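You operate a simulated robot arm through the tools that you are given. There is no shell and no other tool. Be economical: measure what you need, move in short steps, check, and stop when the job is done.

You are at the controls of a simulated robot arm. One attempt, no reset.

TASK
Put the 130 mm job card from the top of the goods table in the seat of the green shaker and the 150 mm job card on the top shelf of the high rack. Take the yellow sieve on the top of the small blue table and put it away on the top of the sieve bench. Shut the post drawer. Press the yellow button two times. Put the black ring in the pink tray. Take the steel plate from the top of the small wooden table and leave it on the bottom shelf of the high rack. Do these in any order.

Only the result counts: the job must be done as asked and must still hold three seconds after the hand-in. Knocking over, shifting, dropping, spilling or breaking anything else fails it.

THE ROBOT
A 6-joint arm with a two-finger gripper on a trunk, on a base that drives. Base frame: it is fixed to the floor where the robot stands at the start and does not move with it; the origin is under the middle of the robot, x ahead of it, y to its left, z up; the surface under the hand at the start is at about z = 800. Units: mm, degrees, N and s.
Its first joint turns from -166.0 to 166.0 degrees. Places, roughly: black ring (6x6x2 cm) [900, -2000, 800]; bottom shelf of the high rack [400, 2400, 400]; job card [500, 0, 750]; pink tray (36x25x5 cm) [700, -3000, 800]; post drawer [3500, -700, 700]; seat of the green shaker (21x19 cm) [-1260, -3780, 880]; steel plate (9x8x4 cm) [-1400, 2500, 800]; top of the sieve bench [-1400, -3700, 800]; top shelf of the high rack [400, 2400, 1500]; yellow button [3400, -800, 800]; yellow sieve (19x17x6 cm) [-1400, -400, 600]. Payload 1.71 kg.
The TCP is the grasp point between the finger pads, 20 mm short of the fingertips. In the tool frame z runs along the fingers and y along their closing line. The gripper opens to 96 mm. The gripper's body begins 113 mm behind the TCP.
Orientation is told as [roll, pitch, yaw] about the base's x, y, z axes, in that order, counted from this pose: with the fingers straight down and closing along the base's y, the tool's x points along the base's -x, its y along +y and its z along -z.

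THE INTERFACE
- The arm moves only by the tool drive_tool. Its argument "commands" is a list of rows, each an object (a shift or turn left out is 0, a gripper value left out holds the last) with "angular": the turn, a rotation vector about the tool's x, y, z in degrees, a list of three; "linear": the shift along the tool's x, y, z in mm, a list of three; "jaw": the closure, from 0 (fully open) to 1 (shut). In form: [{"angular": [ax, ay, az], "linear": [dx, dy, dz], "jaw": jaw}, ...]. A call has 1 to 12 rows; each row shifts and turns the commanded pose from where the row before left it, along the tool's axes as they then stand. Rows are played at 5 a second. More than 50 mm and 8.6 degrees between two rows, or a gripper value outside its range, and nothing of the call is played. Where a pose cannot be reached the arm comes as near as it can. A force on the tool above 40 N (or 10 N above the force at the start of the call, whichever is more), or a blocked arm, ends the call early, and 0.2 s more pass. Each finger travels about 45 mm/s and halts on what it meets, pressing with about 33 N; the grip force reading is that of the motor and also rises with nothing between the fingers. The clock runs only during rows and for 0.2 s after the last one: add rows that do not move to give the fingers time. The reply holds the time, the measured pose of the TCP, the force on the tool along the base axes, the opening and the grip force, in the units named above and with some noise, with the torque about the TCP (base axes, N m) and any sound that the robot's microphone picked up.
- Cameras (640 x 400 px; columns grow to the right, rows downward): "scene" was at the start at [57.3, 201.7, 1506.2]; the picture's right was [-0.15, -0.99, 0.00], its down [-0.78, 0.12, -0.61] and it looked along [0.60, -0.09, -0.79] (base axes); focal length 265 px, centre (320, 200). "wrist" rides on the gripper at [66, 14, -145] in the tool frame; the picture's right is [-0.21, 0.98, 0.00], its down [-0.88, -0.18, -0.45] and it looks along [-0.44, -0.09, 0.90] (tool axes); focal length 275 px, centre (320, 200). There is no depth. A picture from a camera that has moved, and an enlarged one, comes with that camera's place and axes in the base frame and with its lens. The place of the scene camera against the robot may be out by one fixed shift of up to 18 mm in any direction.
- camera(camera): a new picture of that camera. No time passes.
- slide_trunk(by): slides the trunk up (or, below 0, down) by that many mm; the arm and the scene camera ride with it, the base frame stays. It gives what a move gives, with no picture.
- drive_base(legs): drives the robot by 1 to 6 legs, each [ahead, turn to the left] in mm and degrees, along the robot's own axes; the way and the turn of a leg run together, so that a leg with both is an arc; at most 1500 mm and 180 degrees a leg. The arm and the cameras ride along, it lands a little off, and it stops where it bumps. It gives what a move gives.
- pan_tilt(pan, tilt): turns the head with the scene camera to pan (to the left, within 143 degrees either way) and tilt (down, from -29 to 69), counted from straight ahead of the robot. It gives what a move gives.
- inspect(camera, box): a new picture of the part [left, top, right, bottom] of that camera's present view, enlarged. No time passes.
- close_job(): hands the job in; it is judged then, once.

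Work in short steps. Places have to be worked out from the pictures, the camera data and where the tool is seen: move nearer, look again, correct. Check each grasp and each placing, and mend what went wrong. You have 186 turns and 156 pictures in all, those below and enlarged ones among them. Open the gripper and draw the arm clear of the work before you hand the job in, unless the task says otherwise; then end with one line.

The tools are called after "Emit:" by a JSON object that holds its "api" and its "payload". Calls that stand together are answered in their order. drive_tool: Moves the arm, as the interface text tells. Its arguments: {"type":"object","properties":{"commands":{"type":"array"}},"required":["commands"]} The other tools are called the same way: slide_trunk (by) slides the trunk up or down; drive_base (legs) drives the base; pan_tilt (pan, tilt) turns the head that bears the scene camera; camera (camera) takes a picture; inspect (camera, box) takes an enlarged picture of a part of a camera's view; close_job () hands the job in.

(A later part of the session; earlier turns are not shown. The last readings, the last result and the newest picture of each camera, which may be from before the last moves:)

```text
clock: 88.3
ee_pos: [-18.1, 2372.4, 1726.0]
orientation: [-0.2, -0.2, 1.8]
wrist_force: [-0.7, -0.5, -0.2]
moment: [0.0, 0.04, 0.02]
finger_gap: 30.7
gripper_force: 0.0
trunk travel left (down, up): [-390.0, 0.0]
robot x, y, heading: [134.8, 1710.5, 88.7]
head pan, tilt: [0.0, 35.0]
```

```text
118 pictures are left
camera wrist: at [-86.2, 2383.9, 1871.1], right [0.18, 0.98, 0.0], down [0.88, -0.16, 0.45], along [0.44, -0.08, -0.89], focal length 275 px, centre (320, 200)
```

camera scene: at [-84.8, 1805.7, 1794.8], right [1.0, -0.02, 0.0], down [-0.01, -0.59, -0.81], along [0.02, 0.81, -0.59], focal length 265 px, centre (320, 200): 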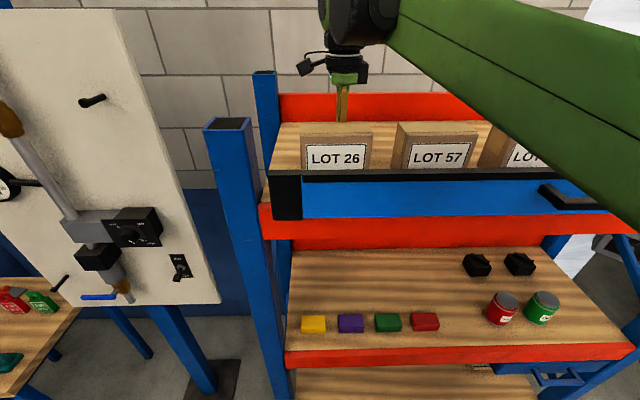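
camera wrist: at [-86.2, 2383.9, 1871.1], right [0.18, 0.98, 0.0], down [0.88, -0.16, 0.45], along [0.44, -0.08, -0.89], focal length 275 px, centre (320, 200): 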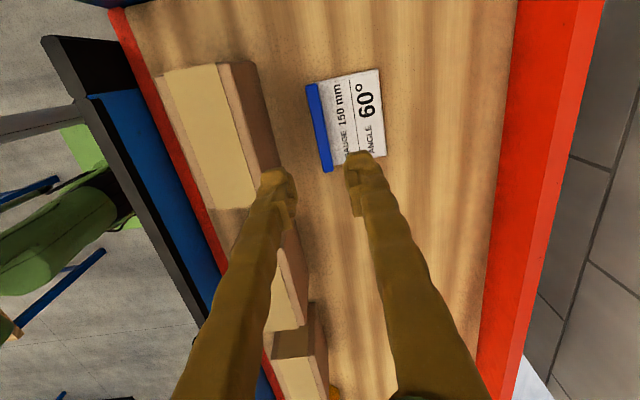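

The 150 card is well placed. I back out, then bring the arm in and the trunk down.

Emit:
{"api": "drive_base", "payload": {"legs": [[-450, 0]]}}

Emit:
{"api": "slide_trunk", "payload": {"by": -265}}

Emit:
{"api": "drive_tool", "payload": {"commands": [{"linear": [0, -30, 30], "jaw": 0}, {"linear": [0, -30, 30]}, {"linear": [0, -30, 30]}, {"linear": [0, -30, 30]}, {"linear": [0, -30, 30]}, {"linear": [0, -30, 30]}, {"linear": [0, -30, 30]}]}}

Emit:
{"api": "pan_tilt", "payload": {"pan": 50, "tilt": 20}}

Emit:
{"api": "camera", "payload": {"camera": "scene"}}

```text
clock: 91.9
ee_pos: [-26.8, 1910.5, 1725.1]
orientation: [-0.2, -0.2, 1.4]
wrist_force: [0.5, -0.1, 0.1]
moment: [0.04, -0.01, 0.02]
finger_gap: 30.7
gripper_force: 0.1
trunk travel left (down, up): [-390.0, 0.0]
robot x, y, heading: [118.1, 1248.4, 88.4]
head pan, tilt: [0.0, 35.0]
```

```text
clock: 94.6
ee_pos: [-27.4, 1885.8, 1470.5]
orientation: [0.7, -0.2, 1.4]
wrist_force: [-0.6, 0.6, 0.8]
moment: [0.02, 0.01, 0.01]
finger_gap: 30.8
gripper_force: 0.1
trunk travel left (down, up): [-125.0, 265.0]
robot x, y, heading: [118.3, 1249.2, 88.1]
head pan, tilt: [0.0, 35.0]
```

```text
clock: 96.2
ee_pos: [-19.4, 1681.2, 1256.2]
orientation: [0.8, -0.4, 1.4]
wrist_force: [-0.5, 0.3, 0.2]
moment: [0.0, -0.06, -0.01]
finger_gap: 96.0
gripper_force: 0.0
trunk travel left (down, up): [-125.0, 265.0]
robot x, y, heading: [121.3, 1249.1, 88.3]
head pan, tilt: [0.0, 35.0]
```

```text
clock: 97.4
ee_pos: [-19.1, 1680.5, 1256.9]
orientation: [0.8, -0.3, 1.4]
wrist_force: [-0.5, 0.5, 0.1]
moment: [-0.03, 0.0, 0.0]
finger_gap: 95.9
gripper_force: 0.0
trunk travel left (down, up): [-125.0, 265.0]
robot x, y, heading: [120.8, 1251.8, 88.1]
head pan, tilt: [50.0, 20.0]
```

```text
117 pictures are left
camera scene: at [-169.0, 1315.4, 1554.1], right [0.67, 0.75, -0.01], down [0.25, -0.24, -0.94], along [-0.7, 0.62, -0.35], focal length 265 px, centre (320, 200)
```

scene: 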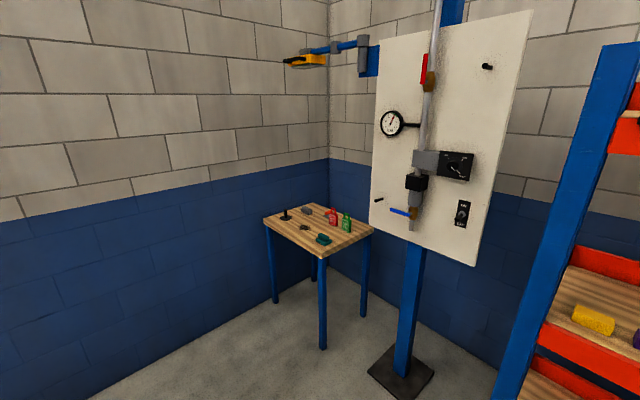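

The small wooden table spans about x -1680..-1045 with its front edge at y≈2085. I drive to stand in front of it, facing it.

Emit:
{"api": "drive_base", "payload": {"legs": [[0, 80], [1450, 0], [0, -78]]}}

Emit:
{"api": "pan_tilt", "payload": {"pan": 0, "tilt": 45}}

Emit:
{"api": "camera", "payload": {"camera": "scene"}}

Emit:
{"api": "camera", "payload": {"camera": "wrist"}}

```text
clock: 112.5
ee_pos: [-1749.6, 1472.9, 1260.0]
orientation: [-0.5, -0.1, 82.9]
wrist_force: [202.7, -18.2, 66.3]
moment: [-0.57, 23.59, 11.15]
finger_gap: 52.1
gripper_force: 0.0
trunk travel left (down, up): [-125.0, 265.0]
robot x, y, heading: [-1311.0, 1538.8, 169.0]
head pan, tilt: [50.0, 20.0]
stopped in leg 2: the force on the tool passed its limit at 58 N (the readings are from after the stop); the commanded pose is now the measured one
```

```text
clock: 113.6
ee_pos: [-1750.1, 1473.4, 1258.9]
orientation: [-0.4, -0.1, 82.5]
wrist_force: [203.7, -41.7, 49.1]
moment: [1.87, 23.44, 12.42]
finger_gap: 51.5
gripper_force: 0.0
trunk travel left (down, up): [-125.0, 265.0]
robot x, y, heading: [-1310.0, 1537.3, 168.7]
head pan, tilt: [0.0, 45.0]
```

```text
116 pictures are left
camera scene: at [-1338.9, 1333.1, 1521.6], right [0.2, 0.98, 0.0], down [0.66, -0.13, -0.74], along [-0.73, 0.14, -0.67], focal length 265 px, centre (320, 200)
```

scene: 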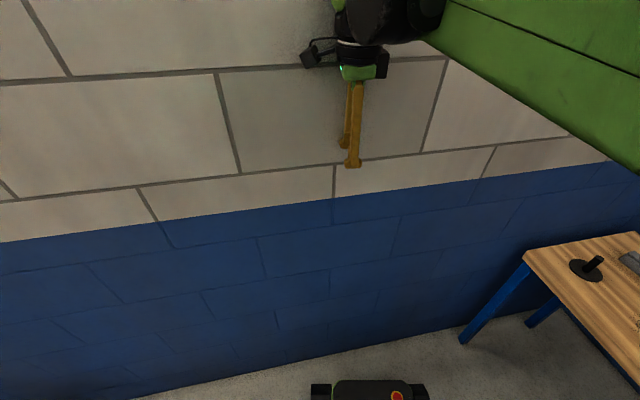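

```text
115 pictures are left
camera wrist: at [-1774.6, 1409.4, 1405.3], right [-0.94, 0.33, -0.01], down [0.29, 0.84, 0.45], along [0.15, 0.42, -0.89], focal length 275 px, centre (320, 200)
```

wrist: 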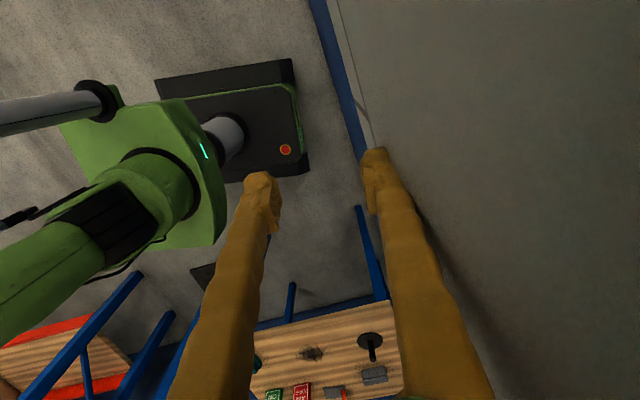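

The finger met the wall at x≈-1800. I back off at once and check the readings.

Emit:
{"api": "drive_base", "payload": {"legs": [[-250, 0]]}}

Emit:
{"api": "drive_tool", "payload": {"commands": [{"jaw": 0}, {}, {}, {}]}}

Emit:
{"api": "drive_base", "payload": {"legs": [[0, -79]]}}

Emit:
{"api": "camera", "payload": {"camera": "scene"}}

Emit:
{"api": "camera", "payload": {"camera": "wrist"}}

```text
clock: 115.9
ee_pos: [-1540.5, 1429.1, 1248.9]
orientation: [-1.3, -0.2, 81.9]
wrist_force: [0.4, -0.1, 0.0]
moment: [-0.01, 0.03, 0.01]
finger_gap: 96.0
gripper_force: 0.2
trunk travel left (down, up): [-125.0, 265.0]
robot x, y, heading: [-1065.6, 1493.0, 168.4]
head pan, tilt: [0.0, 45.0]
```

```text
clock: 116.9
ee_pos: [-1515.7, 1425.3, 1255.9]
orientation: [-0.1, -0.2, 81.9]
wrist_force: [-0.2, 0.6, -0.2]
moment: [0.02, 0.1, 0.0]
finger_gap: 95.8
gripper_force: 0.0
trunk travel left (down, up): [-125.0, 265.0]
robot x, y, heading: [-1064.1, 1491.2, 168.8]
head pan, tilt: [0.0, 45.0]
```

```text
clock: 122.5
ee_pos: [-1223.0, 1924.1, 1253.7]
orientation: [-0.4, -0.3, 3.9]
wrist_force: [0.3, 0.7, 0.3]
moment: [0.0, -0.02, 0.03]
finger_gap: 95.9
gripper_force: 0.0
trunk travel left (down, up): [-125.0, 265.0]
robot x, y, heading: [-1065.8, 1491.1, 90.5]
head pan, tilt: [0.0, 45.0]
```

```text
114 pictures are left
camera scene: at [-1288.5, 1567.5, 1515.2], right [1.0, 0.01, 0.0], down [0.0, -0.72, -0.7], along [0.0, 0.7, -0.72], focal length 265 px, centre (320, 200)
```

scene: 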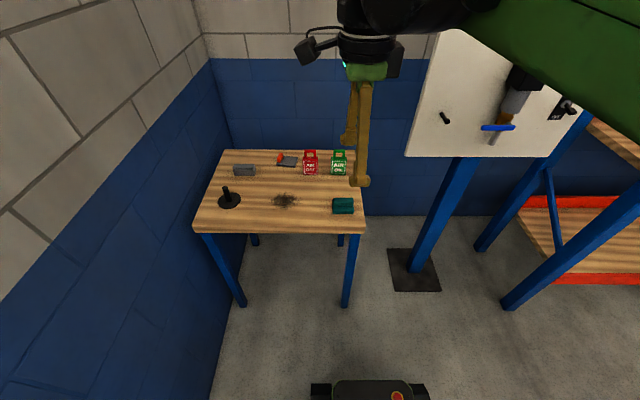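

```text
113 pictures are left
camera wrist: at [-1291.5, 1935.0, 1399.1], right [0.14, 0.99, -0.01], down [0.89, -0.12, 0.45], along [0.44, -0.07, -0.89], focal length 275 px, centre (320, 200)
```

wrist: 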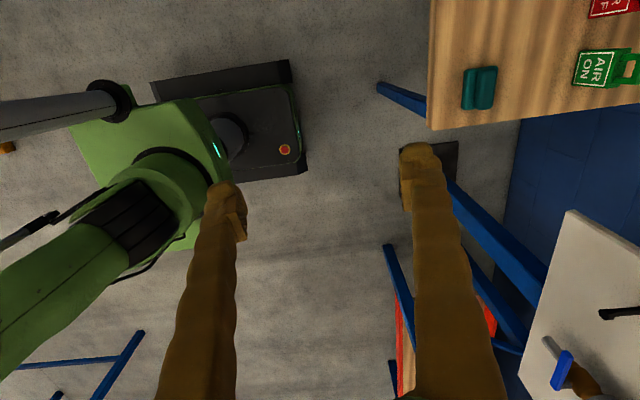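

Emit:
{"api": "inspect", "payload": {"camera": "scene", "box": [190, 140, 390, 240]}}

```text
3.20 times, centred on (290, 190) of scene
camera zoom: at [-1288.5, 1567.5, 1515.2], right [1.0, 0.01, 0.0], down [0.0, -0.72, -0.7], along [0.0, 0.7, -0.72], focal length 847 px, centre (416, 232)
```

zoom: 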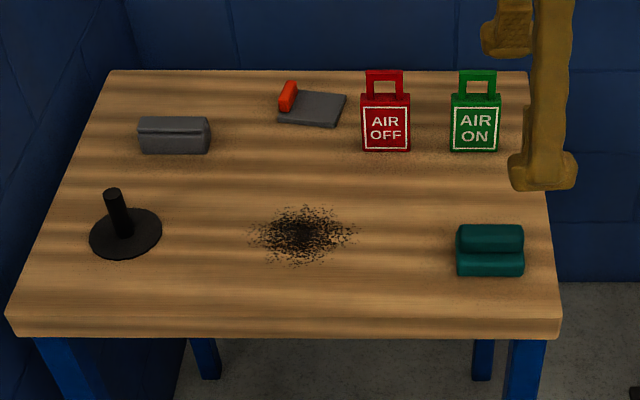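

The candidate is the grey slab with the orange handle near the back (about (-1430, 2480)). I shift left by reversing diagonally and then come up to the table.

Emit:
{"api": "drive_base", "payload": {"legs": [[0, -45], [-440, 0], [0, 44.5], [540, 0]]}}

Emit:
{"api": "camera", "payload": {"camera": "scene"}}

Emit:
{"api": "camera", "payload": {"camera": "wrist"}}

```text
clock: 135.7
ee_pos: [-1533.0, 2132.7, 1259.7]
orientation: [0.4, -0.3, 4.1]
wrist_force: [-1.1, -0.5, 0.4]
moment: [-0.01, 0.0, 0.01]
finger_gap: 96.2
gripper_force: 0.0
trunk travel left (down, up): [-125.0, 265.0]
robot x, y, heading: [-1375.7, 1716.9, 90.5]
head pan, tilt: [0.0, 45.0]
```

```text
111 pictures are left
camera scene: at [-1598.5, 1791.2, 1515.2], right [1.0, 0.01, 0.0], down [0.01, -0.72, -0.7], along [-0.01, 0.7, -0.72], focal length 265 px, centre (320, 200)
```

scene: 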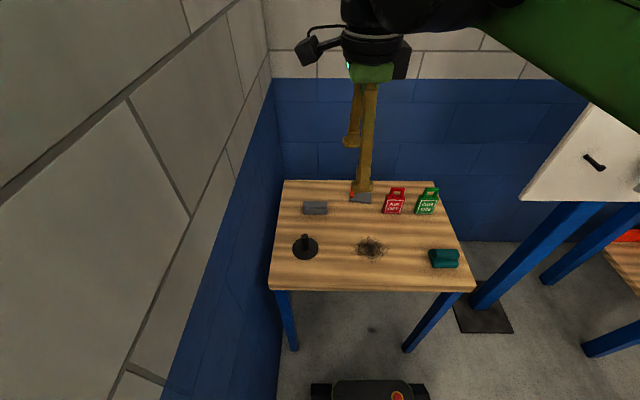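

```text
110 pictures are left
camera wrist: at [-1601.1, 2139.5, 1405.2], right [0.14, 0.99, 0.01], down [0.89, -0.12, 0.45], along [0.44, -0.05, -0.89], focal length 275 px, centre (320, 200)
```

wrist: 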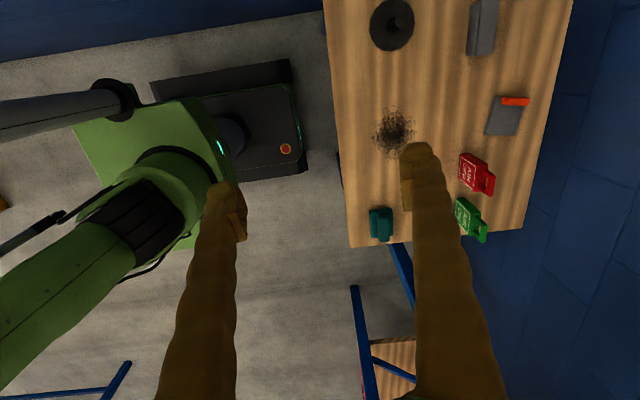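

The plate has an upright orange bar on its left edge, running along y at about (-1480, 2522). I turn the tool to close across x, then go nearer for a close look.

Emit:
{"api": "drive_tool", "payload": {"commands": [{"angular": [0, 0, -8.2]}, {"angular": [0, 0, -8.2]}, {"angular": [0, 0, -8.2]}, {"angular": [0, 0, -8.2]}, {"angular": [0, 0, -8.2]}, {"angular": [0, 0, -8.2]}, {"angular": [0, 0, -8.2]}, {"angular": [0, 0, -8.2]}, {"angular": [0, 0, -8.2]}, {"angular": [0, 0, -8.2]}, {"angular": [0, 0, -4]}]}}

Emit:
{"api": "drive_tool", "payload": {"commands": [{"linear": [-40, -7, 10]}, {"linear": [-40, -7, 20]}, {"linear": [-40, -7, 20]}, {"linear": [-40, -7, 20]}, {"linear": [-40, -7, 20]}, {"linear": [-40, -7, 20]}, {"linear": [-40, -7, 20]}, {"linear": [0, 0, 20]}, {}]}}

Emit:
{"api": "camera", "payload": {"camera": "wrist"}}

```text
clock: 138.1
ee_pos: [-1531.9, 2111.8, 1266.1]
orientation: [-0.2, -1.3, 90.4]
wrist_force: [0.4, -1.1, 0.1]
moment: [0.12, 0.01, 0.0]
finger_gap: 96.4
gripper_force: 0.0
trunk travel left (down, up): [-125.0, 265.0]
robot x, y, heading: [-1375.1, 1716.5, 90.6]
head pan, tilt: [0.0, 45.0]
```

```text
clock: 140.1
ee_pos: [-1483.1, 2393.9, 1121.9]
orientation: [-0.1, -1.3, 90.1]
wrist_force: [0.3, 0.7, -0.3]
moment: [0.01, 0.01, 0.01]
finger_gap: 95.9
gripper_force: 0.0
trunk travel left (down, up): [-125.0, 265.0]
robot x, y, heading: [-1377.5, 1719.2, 90.8]
head pan, tilt: [0.0, 45.0]
```

```text
109 pictures are left
camera wrist: at [-1498.6, 2325.6, 1266.9], right [-0.98, 0.2, 0.0], down [0.18, 0.87, 0.46], along [0.09, 0.46, -0.89], focal length 275 px, centre (320, 200)
```

wrist: 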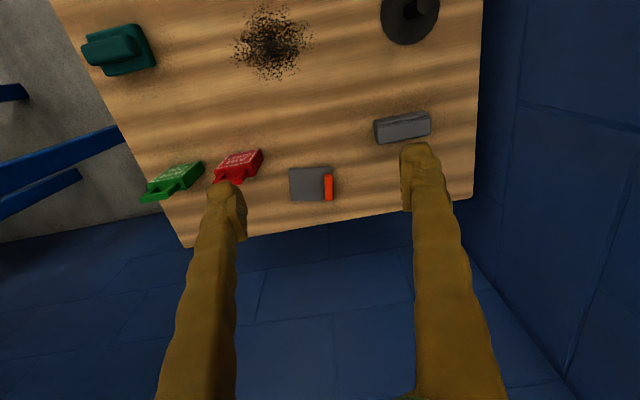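

I enlarge the grey objects to be sure which one is the steel plate and how its bar lies.

Emit:
{"api": "inspect", "payload": {"camera": "wrist", "box": [270, 90, 450, 220]}}

```text
3.08 times, centred on (360, 155) of wrist
camera zoom: at [-1498.6, 2325.6, 1266.9], right [-0.98, 0.2, 0.0], down [0.18, 0.87, 0.46], along [0.09, 0.46, -0.89], focal length 847 px, centre (197, 338)
```

zoom: 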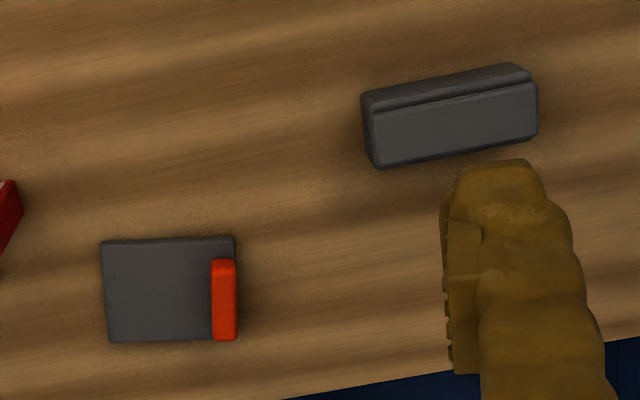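

That is the plate: rotated about -10°, so its box is 9x8 cm. To place it on the low shelf from outside, I grip it with the tool tilted 45° forward; I set yaw 80 and the tilt now, in the air.

Emit:
{"api": "drive_tool", "payload": {"commands": [{"angular": [0, 0, 5], "jaw": 0.4}, {"angular": [0, 0, 5]}, {"angular": [0, -7.5, 0]}, {"angular": [0, -7.5, 0]}, {"angular": [0, -7.5, 0]}, {"angular": [0, -7.5, 0]}, {"angular": [0, -7.5, 0]}, {"angular": [0, -6.2, 0]}, {}]}}

Emit:
{"api": "camera", "payload": {"camera": "wrist"}}

```text
clock: 142.1
ee_pos: [-1482.1, 2396.9, 1122.1]
orientation: [0.0, -45.1, 80.1]
wrist_force: [-0.5, -0.3, 0.4]
moment: [-0.02, -0.03, 0.02]
finger_gap: 57.4
gripper_force: 0.0
trunk travel left (down, up): [-125.0, 265.0]
robot x, y, heading: [-1373.6, 1718.2, 90.8]
head pan, tilt: [0.0, 45.0]
```

```text
107 pictures are left
camera wrist: at [-1524.0, 2252.4, 1178.9], right [-0.94, 0.31, 0.15], down [0.23, 0.27, 0.93], along [0.25, 0.91, -0.32], focal length 275 px, centre (320, 200)
```

wrist: 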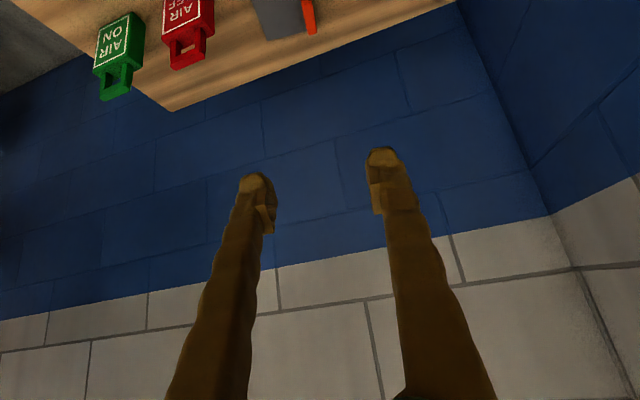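

I move above and behind the bar, to z≈900, keeping the tilt.

Emit:
{"api": "drive_tool", "payload": {"commands": [{"linear": [8.8, 2, 30.5]}, {"linear": [8.8, 2, 30.5]}, {"linear": [8.8, 2, 30.5]}, {"linear": [8.8, 2, 30.5]}, {"linear": [8.8, 2, 30.5]}, {"linear": [8.8, 2, 30.5]}, {"linear": [8.8, 2, 30.5]}, {"linear": [8.8, 2, 30.5]}, {}]}}

Emit:
{"api": "camera", "payload": {"camera": "wrist"}}

Emit:
{"api": "inspect", "payload": {"camera": "scene", "box": [280, 120, 460, 260]}}

```text
clock: 144.1
ee_pos: [-1478.4, 2519.6, 898.7]
orientation: [0.0, -45.0, 80.0]
wrist_force: [0.1, 0.6, -0.2]
moment: [0.03, 0.0, 0.01]
finger_gap: 57.8
gripper_force: 0.0
trunk travel left (down, up): [-125.0, 265.0]
robot x, y, heading: [-1376.7, 1716.6, 91.1]
head pan, tilt: [0.0, 45.0]
```

```text
106 pictures are left
camera wrist: at [-1518.3, 2375.5, 955.7], right [-0.94, 0.31, 0.15], down [0.23, 0.27, 0.93], along [0.25, 0.91, -0.33], focal length 275 px, centre (320, 200)
```

wrist: 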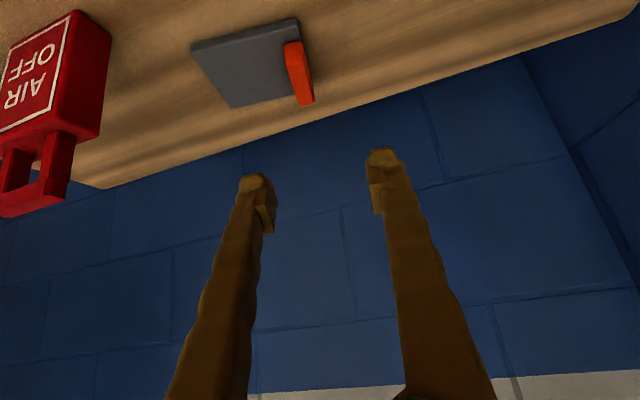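

```text
2.86 times, centred on (370, 190) of scene
camera zoom: at [-1598.6, 1792.2, 1515.2], right [1.0, 0.01, 0.0], down [0.01, -0.72, -0.7], along [-0.01, 0.7, -0.72], focal length 756 px, centre (177, 229)
```

zoom: 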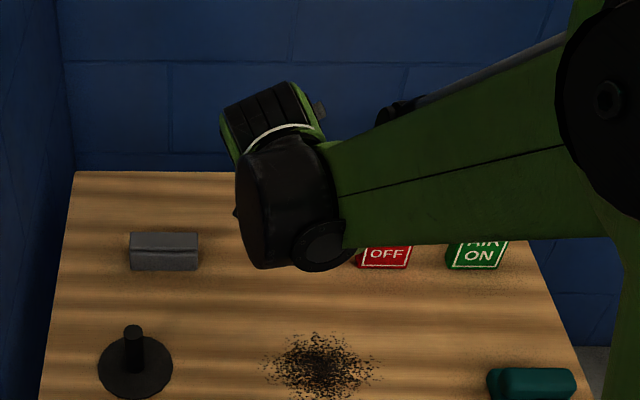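

The bar is in line with the fingers. I go down vertically to z≈852 and look.

Emit:
{"api": "drive_tool", "payload": {"commands": [{"linear": [11, 0, 11]}, {"linear": [11, 0, 11]}, {"linear": [11, 0, 11]}, {}]}}

Emit:
{"api": "camera", "payload": {"camera": "wrist"}}

```text
clock: 145.1
ee_pos: [-1478.4, 2520.1, 853.6]
orientation: [-0.1, -44.9, 80.1]
wrist_force: [-0.3, -0.2, 0.2]
moment: [0.01, 0.02, 0.01]
finger_gap: 57.7
gripper_force: 0.0
trunk travel left (down, up): [-125.0, 265.0]
robot x, y, heading: [-1379.9, 1717.6, 90.9]
head pan, tilt: [0.0, 45.0]
```

```text
104 pictures are left
camera wrist: at [-1518.1, 2376.1, 910.8], right [-0.94, 0.31, 0.15], down [0.23, 0.27, 0.93], along [0.25, 0.91, -0.33], focal length 275 px, centre (320, 200)
```

wrist: 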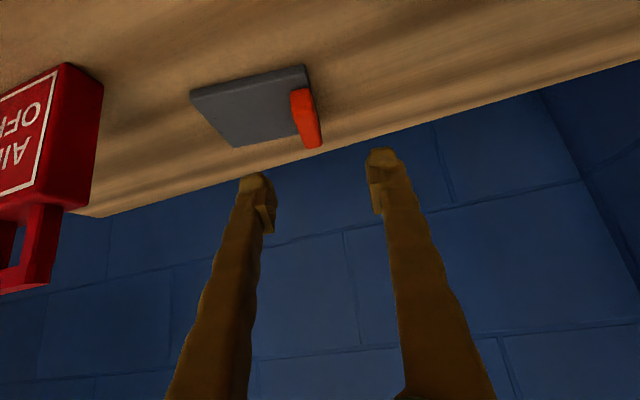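

The bar appears a bit lower than assumed. I lower another 16 mm and enlarge.

Emit:
{"api": "drive_tool", "payload": {"commands": [{"linear": [6, 0, 6]}, {"linear": [5, 0, 5]}, {}]}}

Emit:
{"api": "inspect", "payload": {"camera": "wrist", "box": [170, 60, 450, 260]}}

```text
clock: 145.9
ee_pos: [-1477.8, 2520.6, 837.5]
orientation: [-0.1, -45.0, 80.1]
wrist_force: [0.0, 0.7, 0.8]
moment: [0.01, -0.02, 0.0]
finger_gap: 57.6
gripper_force: 0.1
trunk travel left (down, up): [-125.0, 265.0]
robot x, y, heading: [-1376.7, 1713.7, 91.0]
head pan, tilt: [0.0, 45.0]
```

```text
2.00 times, centred on (310, 160) of wrist
camera zoom: at [-1518.5, 2376.5, 894.5], right [-0.94, 0.31, 0.15], down [0.23, 0.27, 0.93], along [0.25, 0.91, -0.33], focal length 551 px, centre (340, 280)
```

zoom: 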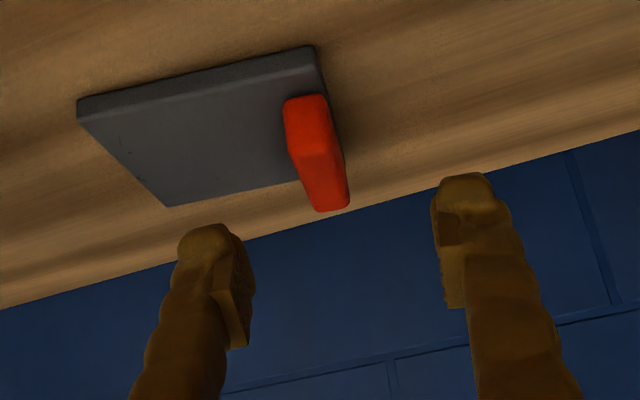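

The bar's top is about 9 mm below the tips and 6 mm to the side. I correct sideways and lower 17 mm in small steps.

Emit:
{"api": "drive_tool", "payload": {"commands": [{"linear": [0, -6, 0]}, {"linear": [4, 0, 4]}, {"linear": [4, 0, 4]}, {"linear": [2, 0, 2]}, {"linear": [2, 0, 2]}, {}]}}

Emit:
{"api": "inspect", "payload": {"camera": "wrist", "box": [170, 60, 450, 260]}}

```text
clock: 147.3
ee_pos: [-1473.0, 2518.1, 819.0]
orientation: [0.0, -44.9, 80.1]
wrist_force: [0.0, -0.6, 0.1]
moment: [0.02, 0.02, 0.0]
finger_gap: 57.8
gripper_force: 0.1
trunk travel left (down, up): [-125.0, 265.0]
robot x, y, heading: [-1376.7, 1717.8, 90.6]
head pan, tilt: [0.0, 45.0]
```

```text
2.00 times, centred on (310, 160) of wrist
camera zoom: at [-1512.7, 2374.8, 876.5], right [-0.94, 0.31, 0.15], down [0.23, 0.27, 0.93], along [0.25, 0.91, -0.33], focal length 551 px, centre (340, 280)
```

zoom: 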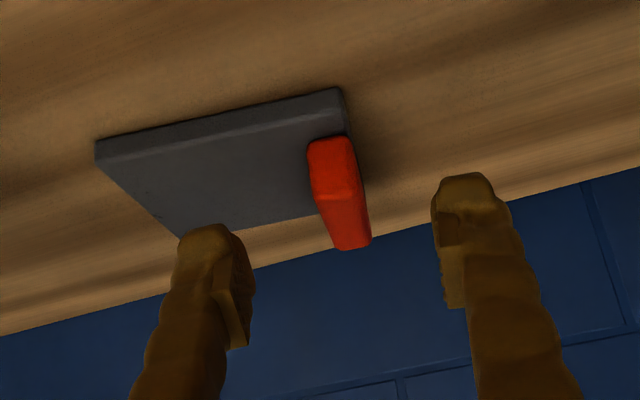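

Comparing the views, the bar is farther and lower (top near z≈790, y≈2548). I advance along the fingers in small steps.

Emit:
{"api": "drive_tool", "payload": {"commands": [{"linear": [0, 0, 8]}, {"linear": [0, 0, 8]}, {"linear": [0, 0, 6]}, {}]}}

Emit:
{"api": "inspect", "payload": {"camera": "wrist", "box": [170, 60, 450, 260]}}

```text
clock: 148.3
ee_pos: [-1469.1, 2534.5, 803.2]
orientation: [0.0, -45.1, 80.1]
wrist_force: [0.6, 0.1, -0.4]
moment: [0.01, 0.05, 0.05]
finger_gap: 57.2
gripper_force: 0.1
trunk travel left (down, up): [-125.0, 265.0]
robot x, y, heading: [-1379.4, 1715.1, 90.7]
head pan, tilt: [0.0, 45.0]
```

```text
2.00 times, centred on (310, 160) of wrist
camera zoom: at [-1509.1, 2389.8, 861.0], right [-0.94, 0.31, 0.15], down [0.23, 0.27, 0.93], along [0.25, 0.91, -0.33], focal length 551 px, centre (340, 280)
```

zoom: 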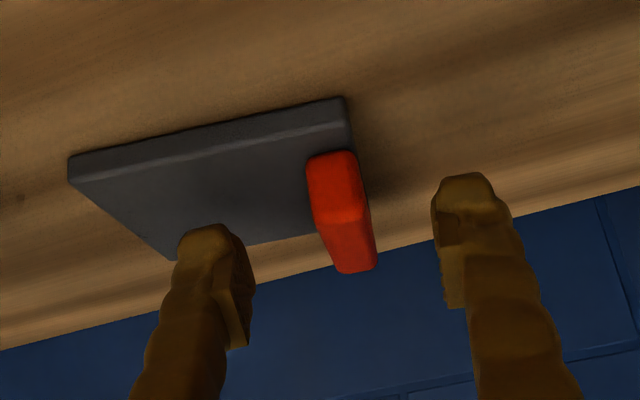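

The fingers start to straddle the bar. I advance 12 mm more, watching the force.

Emit:
{"api": "drive_tool", "payload": {"commands": [{"linear": [1, -1, 4]}, {"linear": [1, 0, 4]}, {"linear": [1, 0, 4]}, {}]}}

Emit:
{"api": "inspect", "payload": {"camera": "wrist", "box": [170, 60, 450, 260]}}

```text
clock: 149.3
ee_pos: [-1466.3, 2542.0, 794.3]
orientation: [0.0, -45.0, 80.1]
wrist_force: [0.2, 0.5, 0.5]
moment: [0.02, 0.0, 0.01]
finger_gap: 57.5
gripper_force: 0.2
trunk travel left (down, up): [-125.0, 265.0]
robot x, y, heading: [-1377.9, 1717.5, 90.7]
head pan, tilt: [0.0, 45.0]
```

```text
2.00 times, centred on (310, 160) of wrist
camera zoom: at [-1507.5, 2396.7, 850.6], right [-0.94, 0.31, 0.15], down [0.23, 0.27, 0.93], along [0.25, 0.91, -0.33], focal length 551 px, centre (340, 280)
```

zoom: 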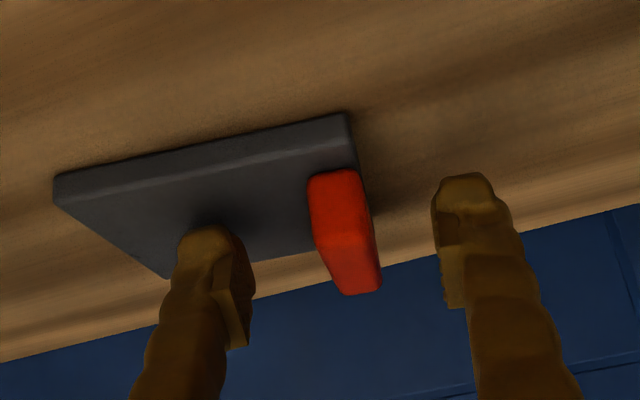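

Very close to the plate now. Two small steps more, then close.

Emit:
{"api": "drive_tool", "payload": {"commands": [{"linear": [1.5, 0, 1.5]}, {"linear": [1.5, 0, 1.5]}, {}, {"jaw": 1}, {}, {}, {}, {}, {}]}}

Emit:
{"api": "inspect", "payload": {"camera": "wrist", "box": [170, 60, 450, 260]}}

```text
clock: 151.3
ee_pos: [-1469.0, 2540.6, 790.3]
orientation: [0.0, -45.0, 80.0]
wrist_force: [-5.9, 2.5, 13.6]
moment: [0.13, -0.02, 0.17]
finger_gap: 15.1
gripper_force: 33.2
trunk travel left (down, up): [-125.0, 265.0]
robot x, y, heading: [-1378.9, 1719.3, 90.7]
head pan, tilt: [0.0, 45.0]
```

```text
2.00 times, centred on (310, 160) of wrist
camera zoom: at [-1508.3, 2396.4, 846.9], right [-0.94, 0.31, 0.15], down [0.23, 0.27, 0.93], along [0.25, 0.91, -0.33], focal length 551 px, centre (340, 280)
```

zoom: 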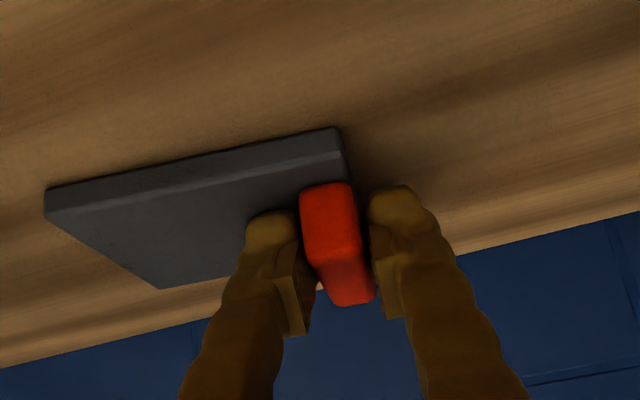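

Gripped at 15.1 mm. I lift vertically and check the hold.

Emit:
{"api": "drive_tool", "payload": {"commands": [{"linear": [-5, 0, -5]}, {"linear": [-10, 0, -10]}, {"linear": [-15, 0, -15]}, {"linear": [-20, 0, -20]}, {"linear": [-25, 0, -25]}, {"linear": [-25, 0, -25]}, {"linear": [-25, 0, -25]}, {}]}}

Emit:
{"api": "camera", "payload": {"camera": "wrist"}}

```text
clock: 153.1
ee_pos: [-1467.8, 2542.1, 965.4]
orientation: [0.1, -45.0, 80.1]
wrist_force: [0.4, 0.4, -3.5]
moment: [0.01, 0.11, -0.01]
finger_gap: 15.2
gripper_force: 33.4
trunk travel left (down, up): [-125.0, 265.0]
robot x, y, heading: [-1375.3, 1715.7, 90.9]
head pan, tilt: [0.0, 45.0]
```

```text
98 pictures are left
camera wrist: at [-1507.4, 2397.4, 1022.9], right [-0.94, 0.31, 0.15], down [0.23, 0.27, 0.93], along [0.25, 0.91, -0.33], focal length 275 px, centre (320, 200)
```

wrist: 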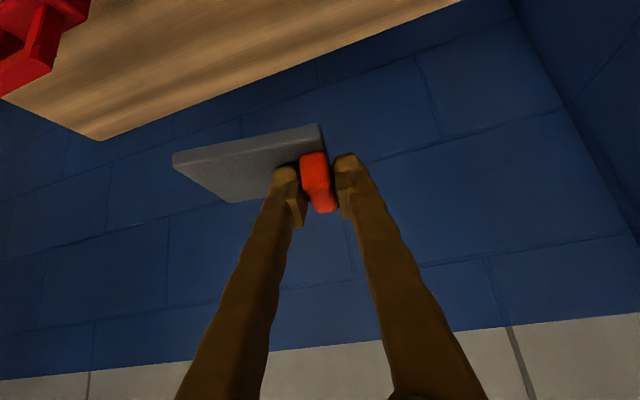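

The plate is held well. I draw the arm back before driving.

Emit:
{"api": "drive_tool", "payload": {"commands": [{"linear": [15, 0, -30]}, {"linear": [18, 0, -25]}, {"linear": [24, 0, -24]}, {"linear": [24, 0, -24]}, {"linear": [24, 0, -24]}, {"linear": [24, 0, -24]}, {"linear": [24, 0, -24]}, {"linear": [24, 0, -24]}, {"linear": [20, 0, -20]}, {"linear": [12, 0, -12]}, {}]}}

Emit:
{"api": "drive_base", "payload": {"legs": [[-400, 0], [0, -90], [1450, 0], [0, 90]]}}

Emit:
{"api": "pan_tilt", "payload": {"pan": 0, "tilt": 40}}

Emit:
{"api": "camera", "payload": {"camera": "scene"}}

```text
clock: 155.5
ee_pos: [-1521.2, 2233.3, 983.2]
orientation: [0.1, -45.1, 80.1]
wrist_force: [1.0, -0.1, -4.2]
moment: [-0.05, 0.12, -0.01]
finger_gap: 15.0
gripper_force: 33.3
trunk travel left (down, up): [-125.0, 265.0]
robot x, y, heading: [-1379.2, 1716.9, 91.0]
head pan, tilt: [0.0, 45.0]
```

```text
clock: 180.0
ee_pos: [-13.3, 1820.1, 981.8]
orientation: [0.1, -44.9, 76.1]
wrist_force: [-0.7, -0.2, -3.8]
moment: [-0.06, 0.12, -0.01]
finger_gap: 15.5
gripper_force: 33.0
trunk travel left (down, up): [-125.0, 265.0]
robot x, y, heading: [97.7, 1297.7, 86.8]
head pan, tilt: [0.0, 45.0]
```

```text
clock: 180.7
ee_pos: [-13.3, 1812.6, 987.9]
orientation: [0.3, -45.6, 76.0]
wrist_force: [-0.3, -0.3, -3.5]
moment: [-0.07, 0.11, -0.01]
finger_gap: 15.1
gripper_force: 33.2
trunk travel left (down, up): [-125.0, 265.0]
robot x, y, heading: [98.6, 1295.7, 87.0]
head pan, tilt: [0.0, 40.0]
```

```text
97 pictures are left
camera scene: at [-118.3, 1390.2, 1522.2], right [1.0, -0.05, 0.0], down [-0.04, -0.66, -0.75], along [0.04, 0.75, -0.66], focal length 265 px, centre (320, 200)
```

scene: 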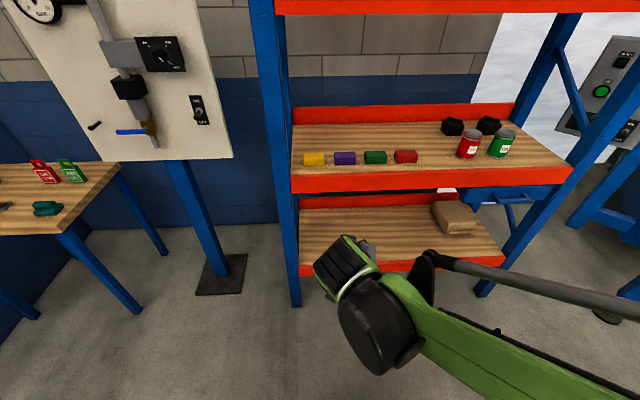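

The bottom shelf is near z≈418 and the opening reaches up to ≈880. I lower the trunk, drive 250 mm closer and lower the hand in front of the rack.

Emit:
{"api": "slide_trunk", "payload": {"by": -125}}

Emit:
{"api": "drive_base", "payload": {"legs": [[200, 3]]}}

Emit:
{"api": "drive_tool", "payload": {"commands": [{"linear": [15, 0, 15]}, {"linear": [20, -10, 20]}, {"linear": [22, -10, 22]}, {"linear": [22, -10, 22]}, {"linear": [22, -10, 22]}, {"linear": [22, -10, 22]}, {"linear": [22, -10, 22]}, {"linear": [22, -10, 22]}, {"linear": [22, -10, 22]}, {"linear": [22, -10, 22]}, {"linear": [15, -10, 15]}, {}]}}

Emit:
{"api": "camera", "payload": {"camera": "scene"}}

Emit:
{"api": "camera", "payload": {"camera": "wrist"}}

```text
clock: 182.2
ee_pos: [-13.2, 1807.7, 864.3]
orientation: [0.4, -45.8, 76.1]
wrist_force: [0.5, 0.5, -3.8]
moment: [-0.04, 0.12, 0.03]
finger_gap: 15.1
gripper_force: 32.9
trunk travel left (down, up): [0.0, 390.0]
robot x, y, heading: [95.3, 1294.9, 87.0]
head pan, tilt: [0.0, 40.0]
```

```text
clock: 184.2
ee_pos: [-36.0, 2003.5, 864.6]
orientation: [0.3, -46.0, 79.1]
wrist_force: [0.0, 0.2, -3.0]
moment: [-0.01, 0.1, -0.01]
finger_gap: 15.1
gripper_force: 32.8
trunk travel left (down, up): [0.0, 390.0]
robot x, y, heading: [102.9, 1496.6, 90.0]
head pan, tilt: [0.0, 40.0]
```

```text
clock: 186.8
ee_pos: [46.4, 2006.9, 698.1]
orientation: [0.6, -46.7, 78.9]
wrist_force: [0.3, 0.6, -4.5]
moment: [-0.05, 0.1, -0.01]
finger_gap: 15.0
gripper_force: 33.0
out of reach, approached as far as the arm can: row 7, 8, 9, 10, 11
trunk travel left (down, up): [0.0, 390.0]
robot x, y, heading: [106.2, 1494.9, 89.6]
head pan, tilt: [0.0, 40.0]
```

```text
96 pictures are left
camera scene: at [-117.5, 1577.9, 1397.4], right [1.0, 0.0, 0.0], down [0.0, -0.65, -0.76], along [0.0, 0.76, -0.65], focal length 265 px, centre (320, 200)
```

scene: 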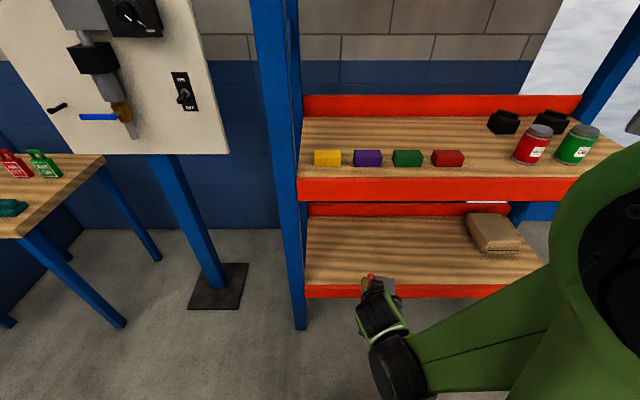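

```text
95 pictures are left
camera wrist: at [3.9, 1861.7, 750.5], right [-0.93, 0.32, 0.16], down [0.24, 0.24, 0.94], along [0.26, 0.92, -0.3], focal length 275 px, centre (320, 200)
```

wrist: 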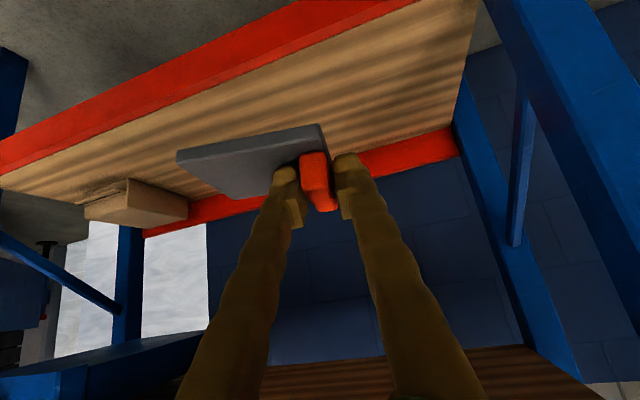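

The arm reaches its limit this near at that height. I back up 200 mm, extend the arm forward and then descend.

Emit:
{"api": "drive_base", "payload": {"legs": [[-220, 0]]}}

Emit:
{"api": "drive_tool", "payload": {"commands": [{"linear": [-15, 0, 15]}, {"linear": [-21, 0, 21]}, {"linear": [-21, 0, 21]}, {"linear": [-21, 0, 21]}, {"linear": [-21, 0, 21]}, {"linear": [-21, 0, 21]}, {"linear": [-21, 0, 21]}, {"linear": [-21, 0, 21]}, {"linear": [-15, 0, 15]}, {}]}}

Emit:
{"api": "drive_tool", "payload": {"commands": [{"linear": [15, 0, 15]}, {"linear": [20, 0, 20]}, {"linear": [20, 0, 20]}, {"linear": [20, 0, 20]}, {"linear": [20, 0, 20]}, {"linear": [15, 0, 15]}, {"linear": [10, 0, 10]}, {}]}}

Emit:
{"api": "camera", "payload": {"camera": "scene"}}

```text
clock: 188.9
ee_pos: [48.6, 1787.3, 697.0]
orientation: [0.5, -46.4, 78.6]
wrist_force: [-0.2, 0.4, -3.7]
moment: [-0.04, 0.13, -0.01]
finger_gap: 15.0
gripper_force: 32.6
trunk travel left (down, up): [0.0, 390.0]
robot x, y, heading: [103.6, 1277.8, 90.0]
head pan, tilt: [0.0, 40.0]
```

```text
clock: 191.1
ee_pos: [95.0, 2024.3, 714.8]
orientation: [0.8, -47.4, 78.6]
wrist_force: [0.9, 0.6, -3.9]
moment: [-0.03, 0.12, -0.03]
finger_gap: 14.9
gripper_force: 33.5
trunk travel left (down, up): [0.0, 390.0]
robot x, y, heading: [100.5, 1278.2, 89.5]
head pan, tilt: [0.0, 40.0]
```

```text
clock: 192.9
ee_pos: [93.7, 2048.5, 565.2]
orientation: [0.8, -47.2, 78.5]
wrist_force: [0.1, -0.5, -4.4]
moment: [-0.03, 0.12, 0.05]
finger_gap: 14.9
gripper_force: 32.8
out of reach, approached as far as the arm can: row 6, 7
trunk travel left (down, up): [0.0, 390.0]
robot x, y, heading: [101.6, 1276.5, 89.8]
head pan, tilt: [0.0, 40.0]
```

```text
94 pictures are left
camera scene: at [-117.6, 1359.9, 1397.4], right [1.0, -0.01, 0.0], down [0.0, -0.65, -0.76], along [0.0, 0.76, -0.65], focal length 265 px, centre (320, 200)
```

scene: 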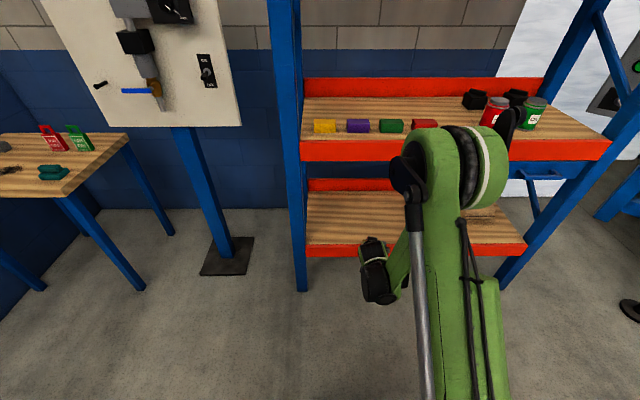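

The fold limit relaxes farther out. At z≈565 I extend forward into the opening, hand tilted and wrist still outside the rack.

Emit:
{"api": "drive_tool", "payload": {"commands": [{"angular": [0, 2, 0]}, {"linear": [-14, 0, 14]}, {"linear": [-19, 0, 19]}, {"linear": [-19, 0, 19]}, {"linear": [-19, 0, 19]}, {"linear": [-19, 0, 19]}, {"linear": [-19, 0, 19]}, {"linear": [-19, 0, 19]}, {"linear": [-14, 0, 14]}, {}, {}]}}

Emit:
{"api": "camera", "payload": {"camera": "wrist"}}

Emit:
{"api": "camera", "payload": {"camera": "scene"}}

```text
clock: 195.3
ee_pos: [132.4, 2243.7, 567.7]
orientation: [0.8, -45.4, 78.5]
wrist_force: [-0.2, -0.6, -3.8]
moment: [-0.04, 0.09, 0.01]
finger_gap: 15.0
gripper_force: 32.8
trunk travel left (down, up): [0.0, 390.0]
robot x, y, heading: [101.3, 1280.8, 89.6]
head pan, tilt: [0.0, 40.0]
```

```text
93 pictures are left
camera wrist: at [90.6, 2100.9, 622.9], right [-0.93, 0.33, 0.16], down [0.25, 0.26, 0.93], along [0.27, 0.91, -0.32], focal length 275 px, centre (320, 200)
```

wrist: 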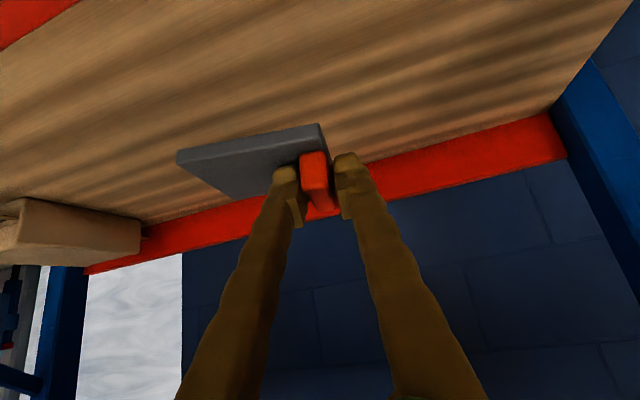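

```text
92 pictures are left
camera scene: at [-117.6, 1360.2, 1397.4], right [1.0, -0.01, 0.0], down [0.0, -0.66, -0.76], along [0.0, 0.76, -0.66], focal length 265 px, centre (320, 200)
```

scene: 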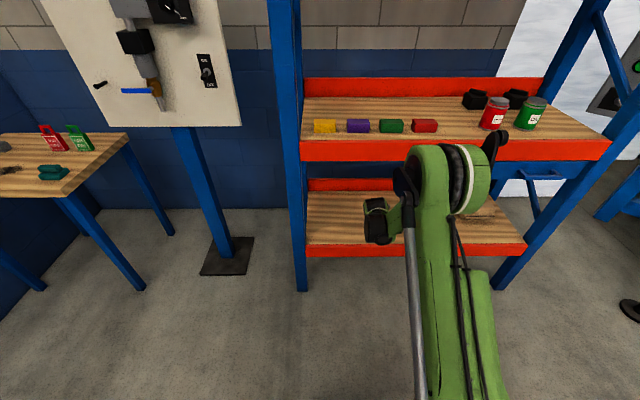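

The plate is above the bottom shelf. I move 40 mm farther in and descend to z≈475.

Emit:
{"api": "drive_tool", "payload": {"commands": [{"linear": [-14, 0, 14]}, {"linear": [-14, 0, 14]}, {"linear": [10, 0, 10]}, {"linear": [14, 0, 14]}, {"linear": [14, 0, 14]}, {"linear": [14, 0, 14]}, {"linear": [10, 0, 10]}, {}, {}]}}

Emit:
{"api": "camera", "payload": {"camera": "wrist"}}

```text
clock: 197.3
ee_pos: [139.2, 2284.8, 479.1]
orientation: [0.7, -45.5, 78.5]
wrist_force: [-0.4, 0.0, -4.0]
moment: [-0.04, 0.13, -0.03]
finger_gap: 15.0
gripper_force: 32.9
trunk travel left (down, up): [0.0, 390.0]
robot x, y, heading: [107.2, 1277.8, 90.0]
head pan, tilt: [0.0, 40.0]
```

```text
91 pictures are left
camera wrist: at [96.3, 2140.5, 534.1], right [-0.93, 0.33, 0.16], down [0.25, 0.26, 0.93], along [0.27, 0.91, -0.32], focal length 275 px, centre (320, 200)
```

wrist: 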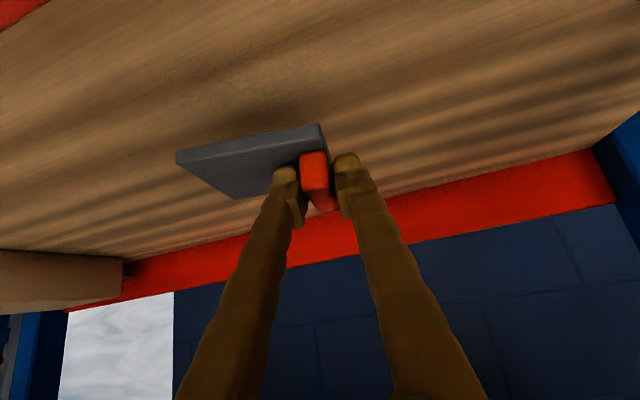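

Shadow shows the shelf is close. I descend in small steps until a slight contact.

Emit:
{"api": "drive_tool", "payload": {"commands": [{"linear": [6, 0, 6]}, {"linear": [4, 0, 4]}, {"linear": [2.5, 0, 2.5]}, {"linear": [2, 0, 2]}, {"linear": [2, 0, 2]}, {}]}}

Emit:
{"api": "camera", "payload": {"camera": "wrist"}}

```text
clock: 198.7
ee_pos: [139.0, 2284.7, 453.5]
orientation: [0.8, -45.5, 78.4]
wrist_force: [0.1, -0.4, -3.8]
moment: [-0.01, 0.17, 0.0]
finger_gap: 15.0
gripper_force: 33.2
trunk travel left (down, up): [0.0, 390.0]
robot x, y, heading: [101.8, 1278.0, 89.7]
head pan, tilt: [0.0, 40.0]
```

```text
90 pictures are left
camera wrist: at [95.9, 2140.8, 510.6], right [-0.93, 0.33, 0.16], down [0.25, 0.26, 0.93], along [0.27, 0.91, -0.32], focal length 275 px, centre (320, 200)
```

wrist: 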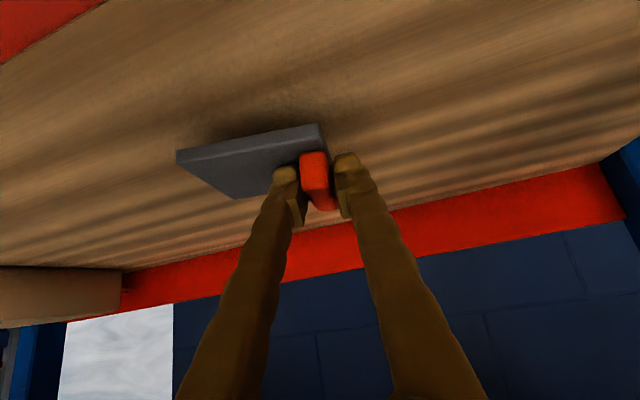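

Still free; I keep lowering in about 2 mm vertical steps.

Emit:
{"api": "drive_tool", "payload": {"commands": [{"linear": [2, 0, 2]}, {"linear": [2, 0, 2]}, {"linear": [1.5, 0, 1.5]}, {"linear": [1.5, 0, 1.5]}, {"linear": [1.5, 0, 1.5]}, {"linear": [1.5, 0, 1.5]}, {}]}}

Emit:
{"api": "inspect", "payload": {"camera": "wrist", "box": [170, 60, 450, 260]}}

```text
clock: 200.3
ee_pos: [138.9, 2285.9, 440.2]
orientation: [0.9, -45.4, 78.5]
wrist_force: [-0.3, -0.2, -3.7]
moment: [-0.07, 0.1, 0.04]
finger_gap: 15.3
gripper_force: 33.2
trunk travel left (down, up): [0.0, 390.0]
robot x, y, heading: [102.0, 1278.8, 89.7]
head pan, tilt: [0.0, 40.0]
```

```text
2.00 times, centred on (310, 160) of wrist
camera zoom: at [95.8, 2141.6, 496.2], right [-0.93, 0.33, 0.16], down [0.25, 0.26, 0.93], along [0.27, 0.91, -0.32], focal length 551 px, centre (340, 280)
```

zoom: 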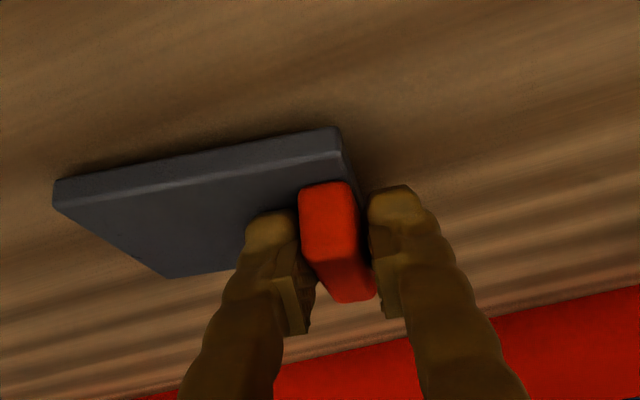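

Nearly on the shelf. A few more 1 mm steps, watching the vertical force.

Emit:
{"api": "drive_tool", "payload": {"commands": [{"linear": [1, 0, 1]}, {"linear": [1, 0, 1]}, {"linear": [1, 0, 1]}, {"linear": [1, 0, 1]}, {}]}}

```text
clock: 201.5
ee_pos: [139.2, 2286.0, 435.6]
orientation: [0.8, -45.4, 78.4]
wrist_force: [-0.5, 0.1, -1.5]
moment: [-0.09, -0.08, 0.03]
finger_gap: 15.2
gripper_force: 33.1
trunk travel left (down, up): [0.0, 390.0]
robot x, y, heading: [104.3, 1274.2, 89.6]
head pan, tilt: [0.0, 40.0]
```

The load is coming off: contact. One more small step and I open.

Emit:
{"api": "drive_tool", "payload": {"commands": [{"linear": [1, 0, 1]}, {}, {"jaw": 0.7}, {}, {"jaw": 0.45}, {}, {}]}}

Emit:
{"api": "inspect", "payload": {"camera": "wrist", "box": [170, 60, 450, 260]}}

```text
clock: 203.1
ee_pos: [138.9, 2285.4, 433.2]
orientation: [0.8, -45.4, 78.4]
wrist_force: [0.4, -0.1, -0.1]
moment: [0.01, 0.01, 0.02]
finger_gap: 52.8
gripper_force: 0.1
trunk travel left (down, up): [0.0, 390.0]
robot x, y, heading: [102.9, 1277.3, 89.6]
head pan, tilt: [0.0, 40.0]
```

```text
2.00 times, centred on (310, 160) of wrist
camera zoom: at [95.8, 2141.7, 489.8], right [-0.93, 0.33, 0.16], down [0.25, 0.26, 0.93], along [0.27, 0.91, -0.32], focal length 551 px, centre (340, 280)
```

zoom: 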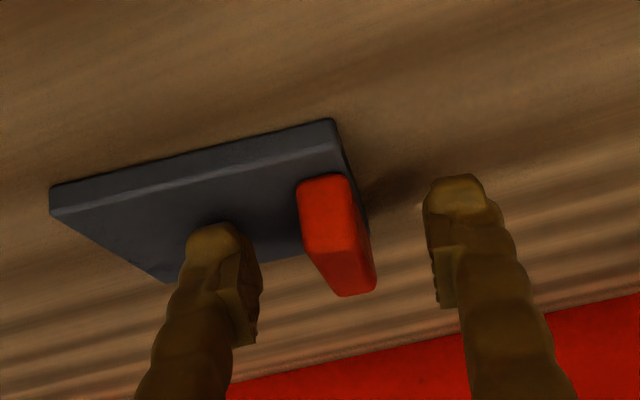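

The plate rests on the shelf, free. I lift the hand off and drive back out.

Emit:
{"api": "drive_tool", "payload": {"commands": [{"linear": [-4, 0, -4]}, {"linear": [-8, 0, -8]}, {"linear": [-14, 0, -14]}, {"linear": [-18, 0, -18]}, {"linear": [-18, 0, -18]}, {"linear": [-18, 0, -18]}, {"linear": [-12, 0, -12]}, {}]}}

Emit:
{"api": "drive_base", "payload": {"legs": [[-350, 0]]}}

Emit:
{"api": "camera", "payload": {"camera": "scene"}}

```text
clock: 204.9
ee_pos: [138.1, 2284.8, 563.1]
orientation: [0.8, -45.4, 78.6]
wrist_force: [-0.1, -1.1, -1.1]
moment: [-0.03, -0.01, 0.0]
finger_gap: 52.6
gripper_force: 0.0
trunk travel left (down, up): [0.0, 390.0]
robot x, y, heading: [99.1, 1278.6, 89.5]
head pan, tilt: [0.0, 40.0]
```

```text
clock: 207.8
ee_pos: [135.6, 1927.9, 562.5]
orientation: [1.0, -45.4, 78.5]
wrist_force: [-0.2, 0.5, 0.4]
moment: [0.02, 0.05, 0.02]
finger_gap: 52.9
gripper_force: 0.0
trunk travel left (down, up): [0.0, 390.0]
robot x, y, heading: [102.3, 923.0, 89.8]
head pan, tilt: [0.0, 40.0]
```

```text
87 pictures are left
camera scene: at [-119.5, 1002.7, 1397.4], right [1.0, -0.01, 0.0], down [0.0, -0.65, -0.76], along [0.0, 0.76, -0.65], focal length 265 px, centre (320, 200)
```

scene: 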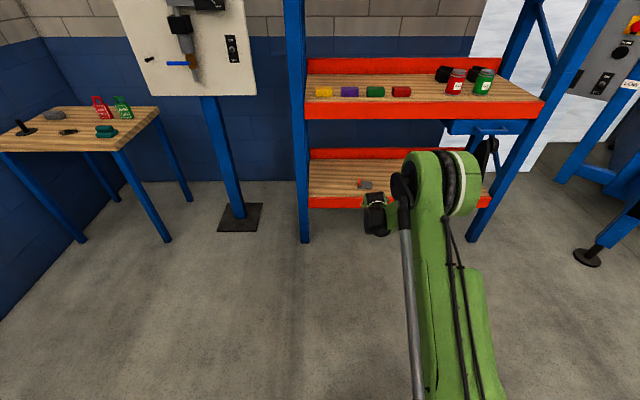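

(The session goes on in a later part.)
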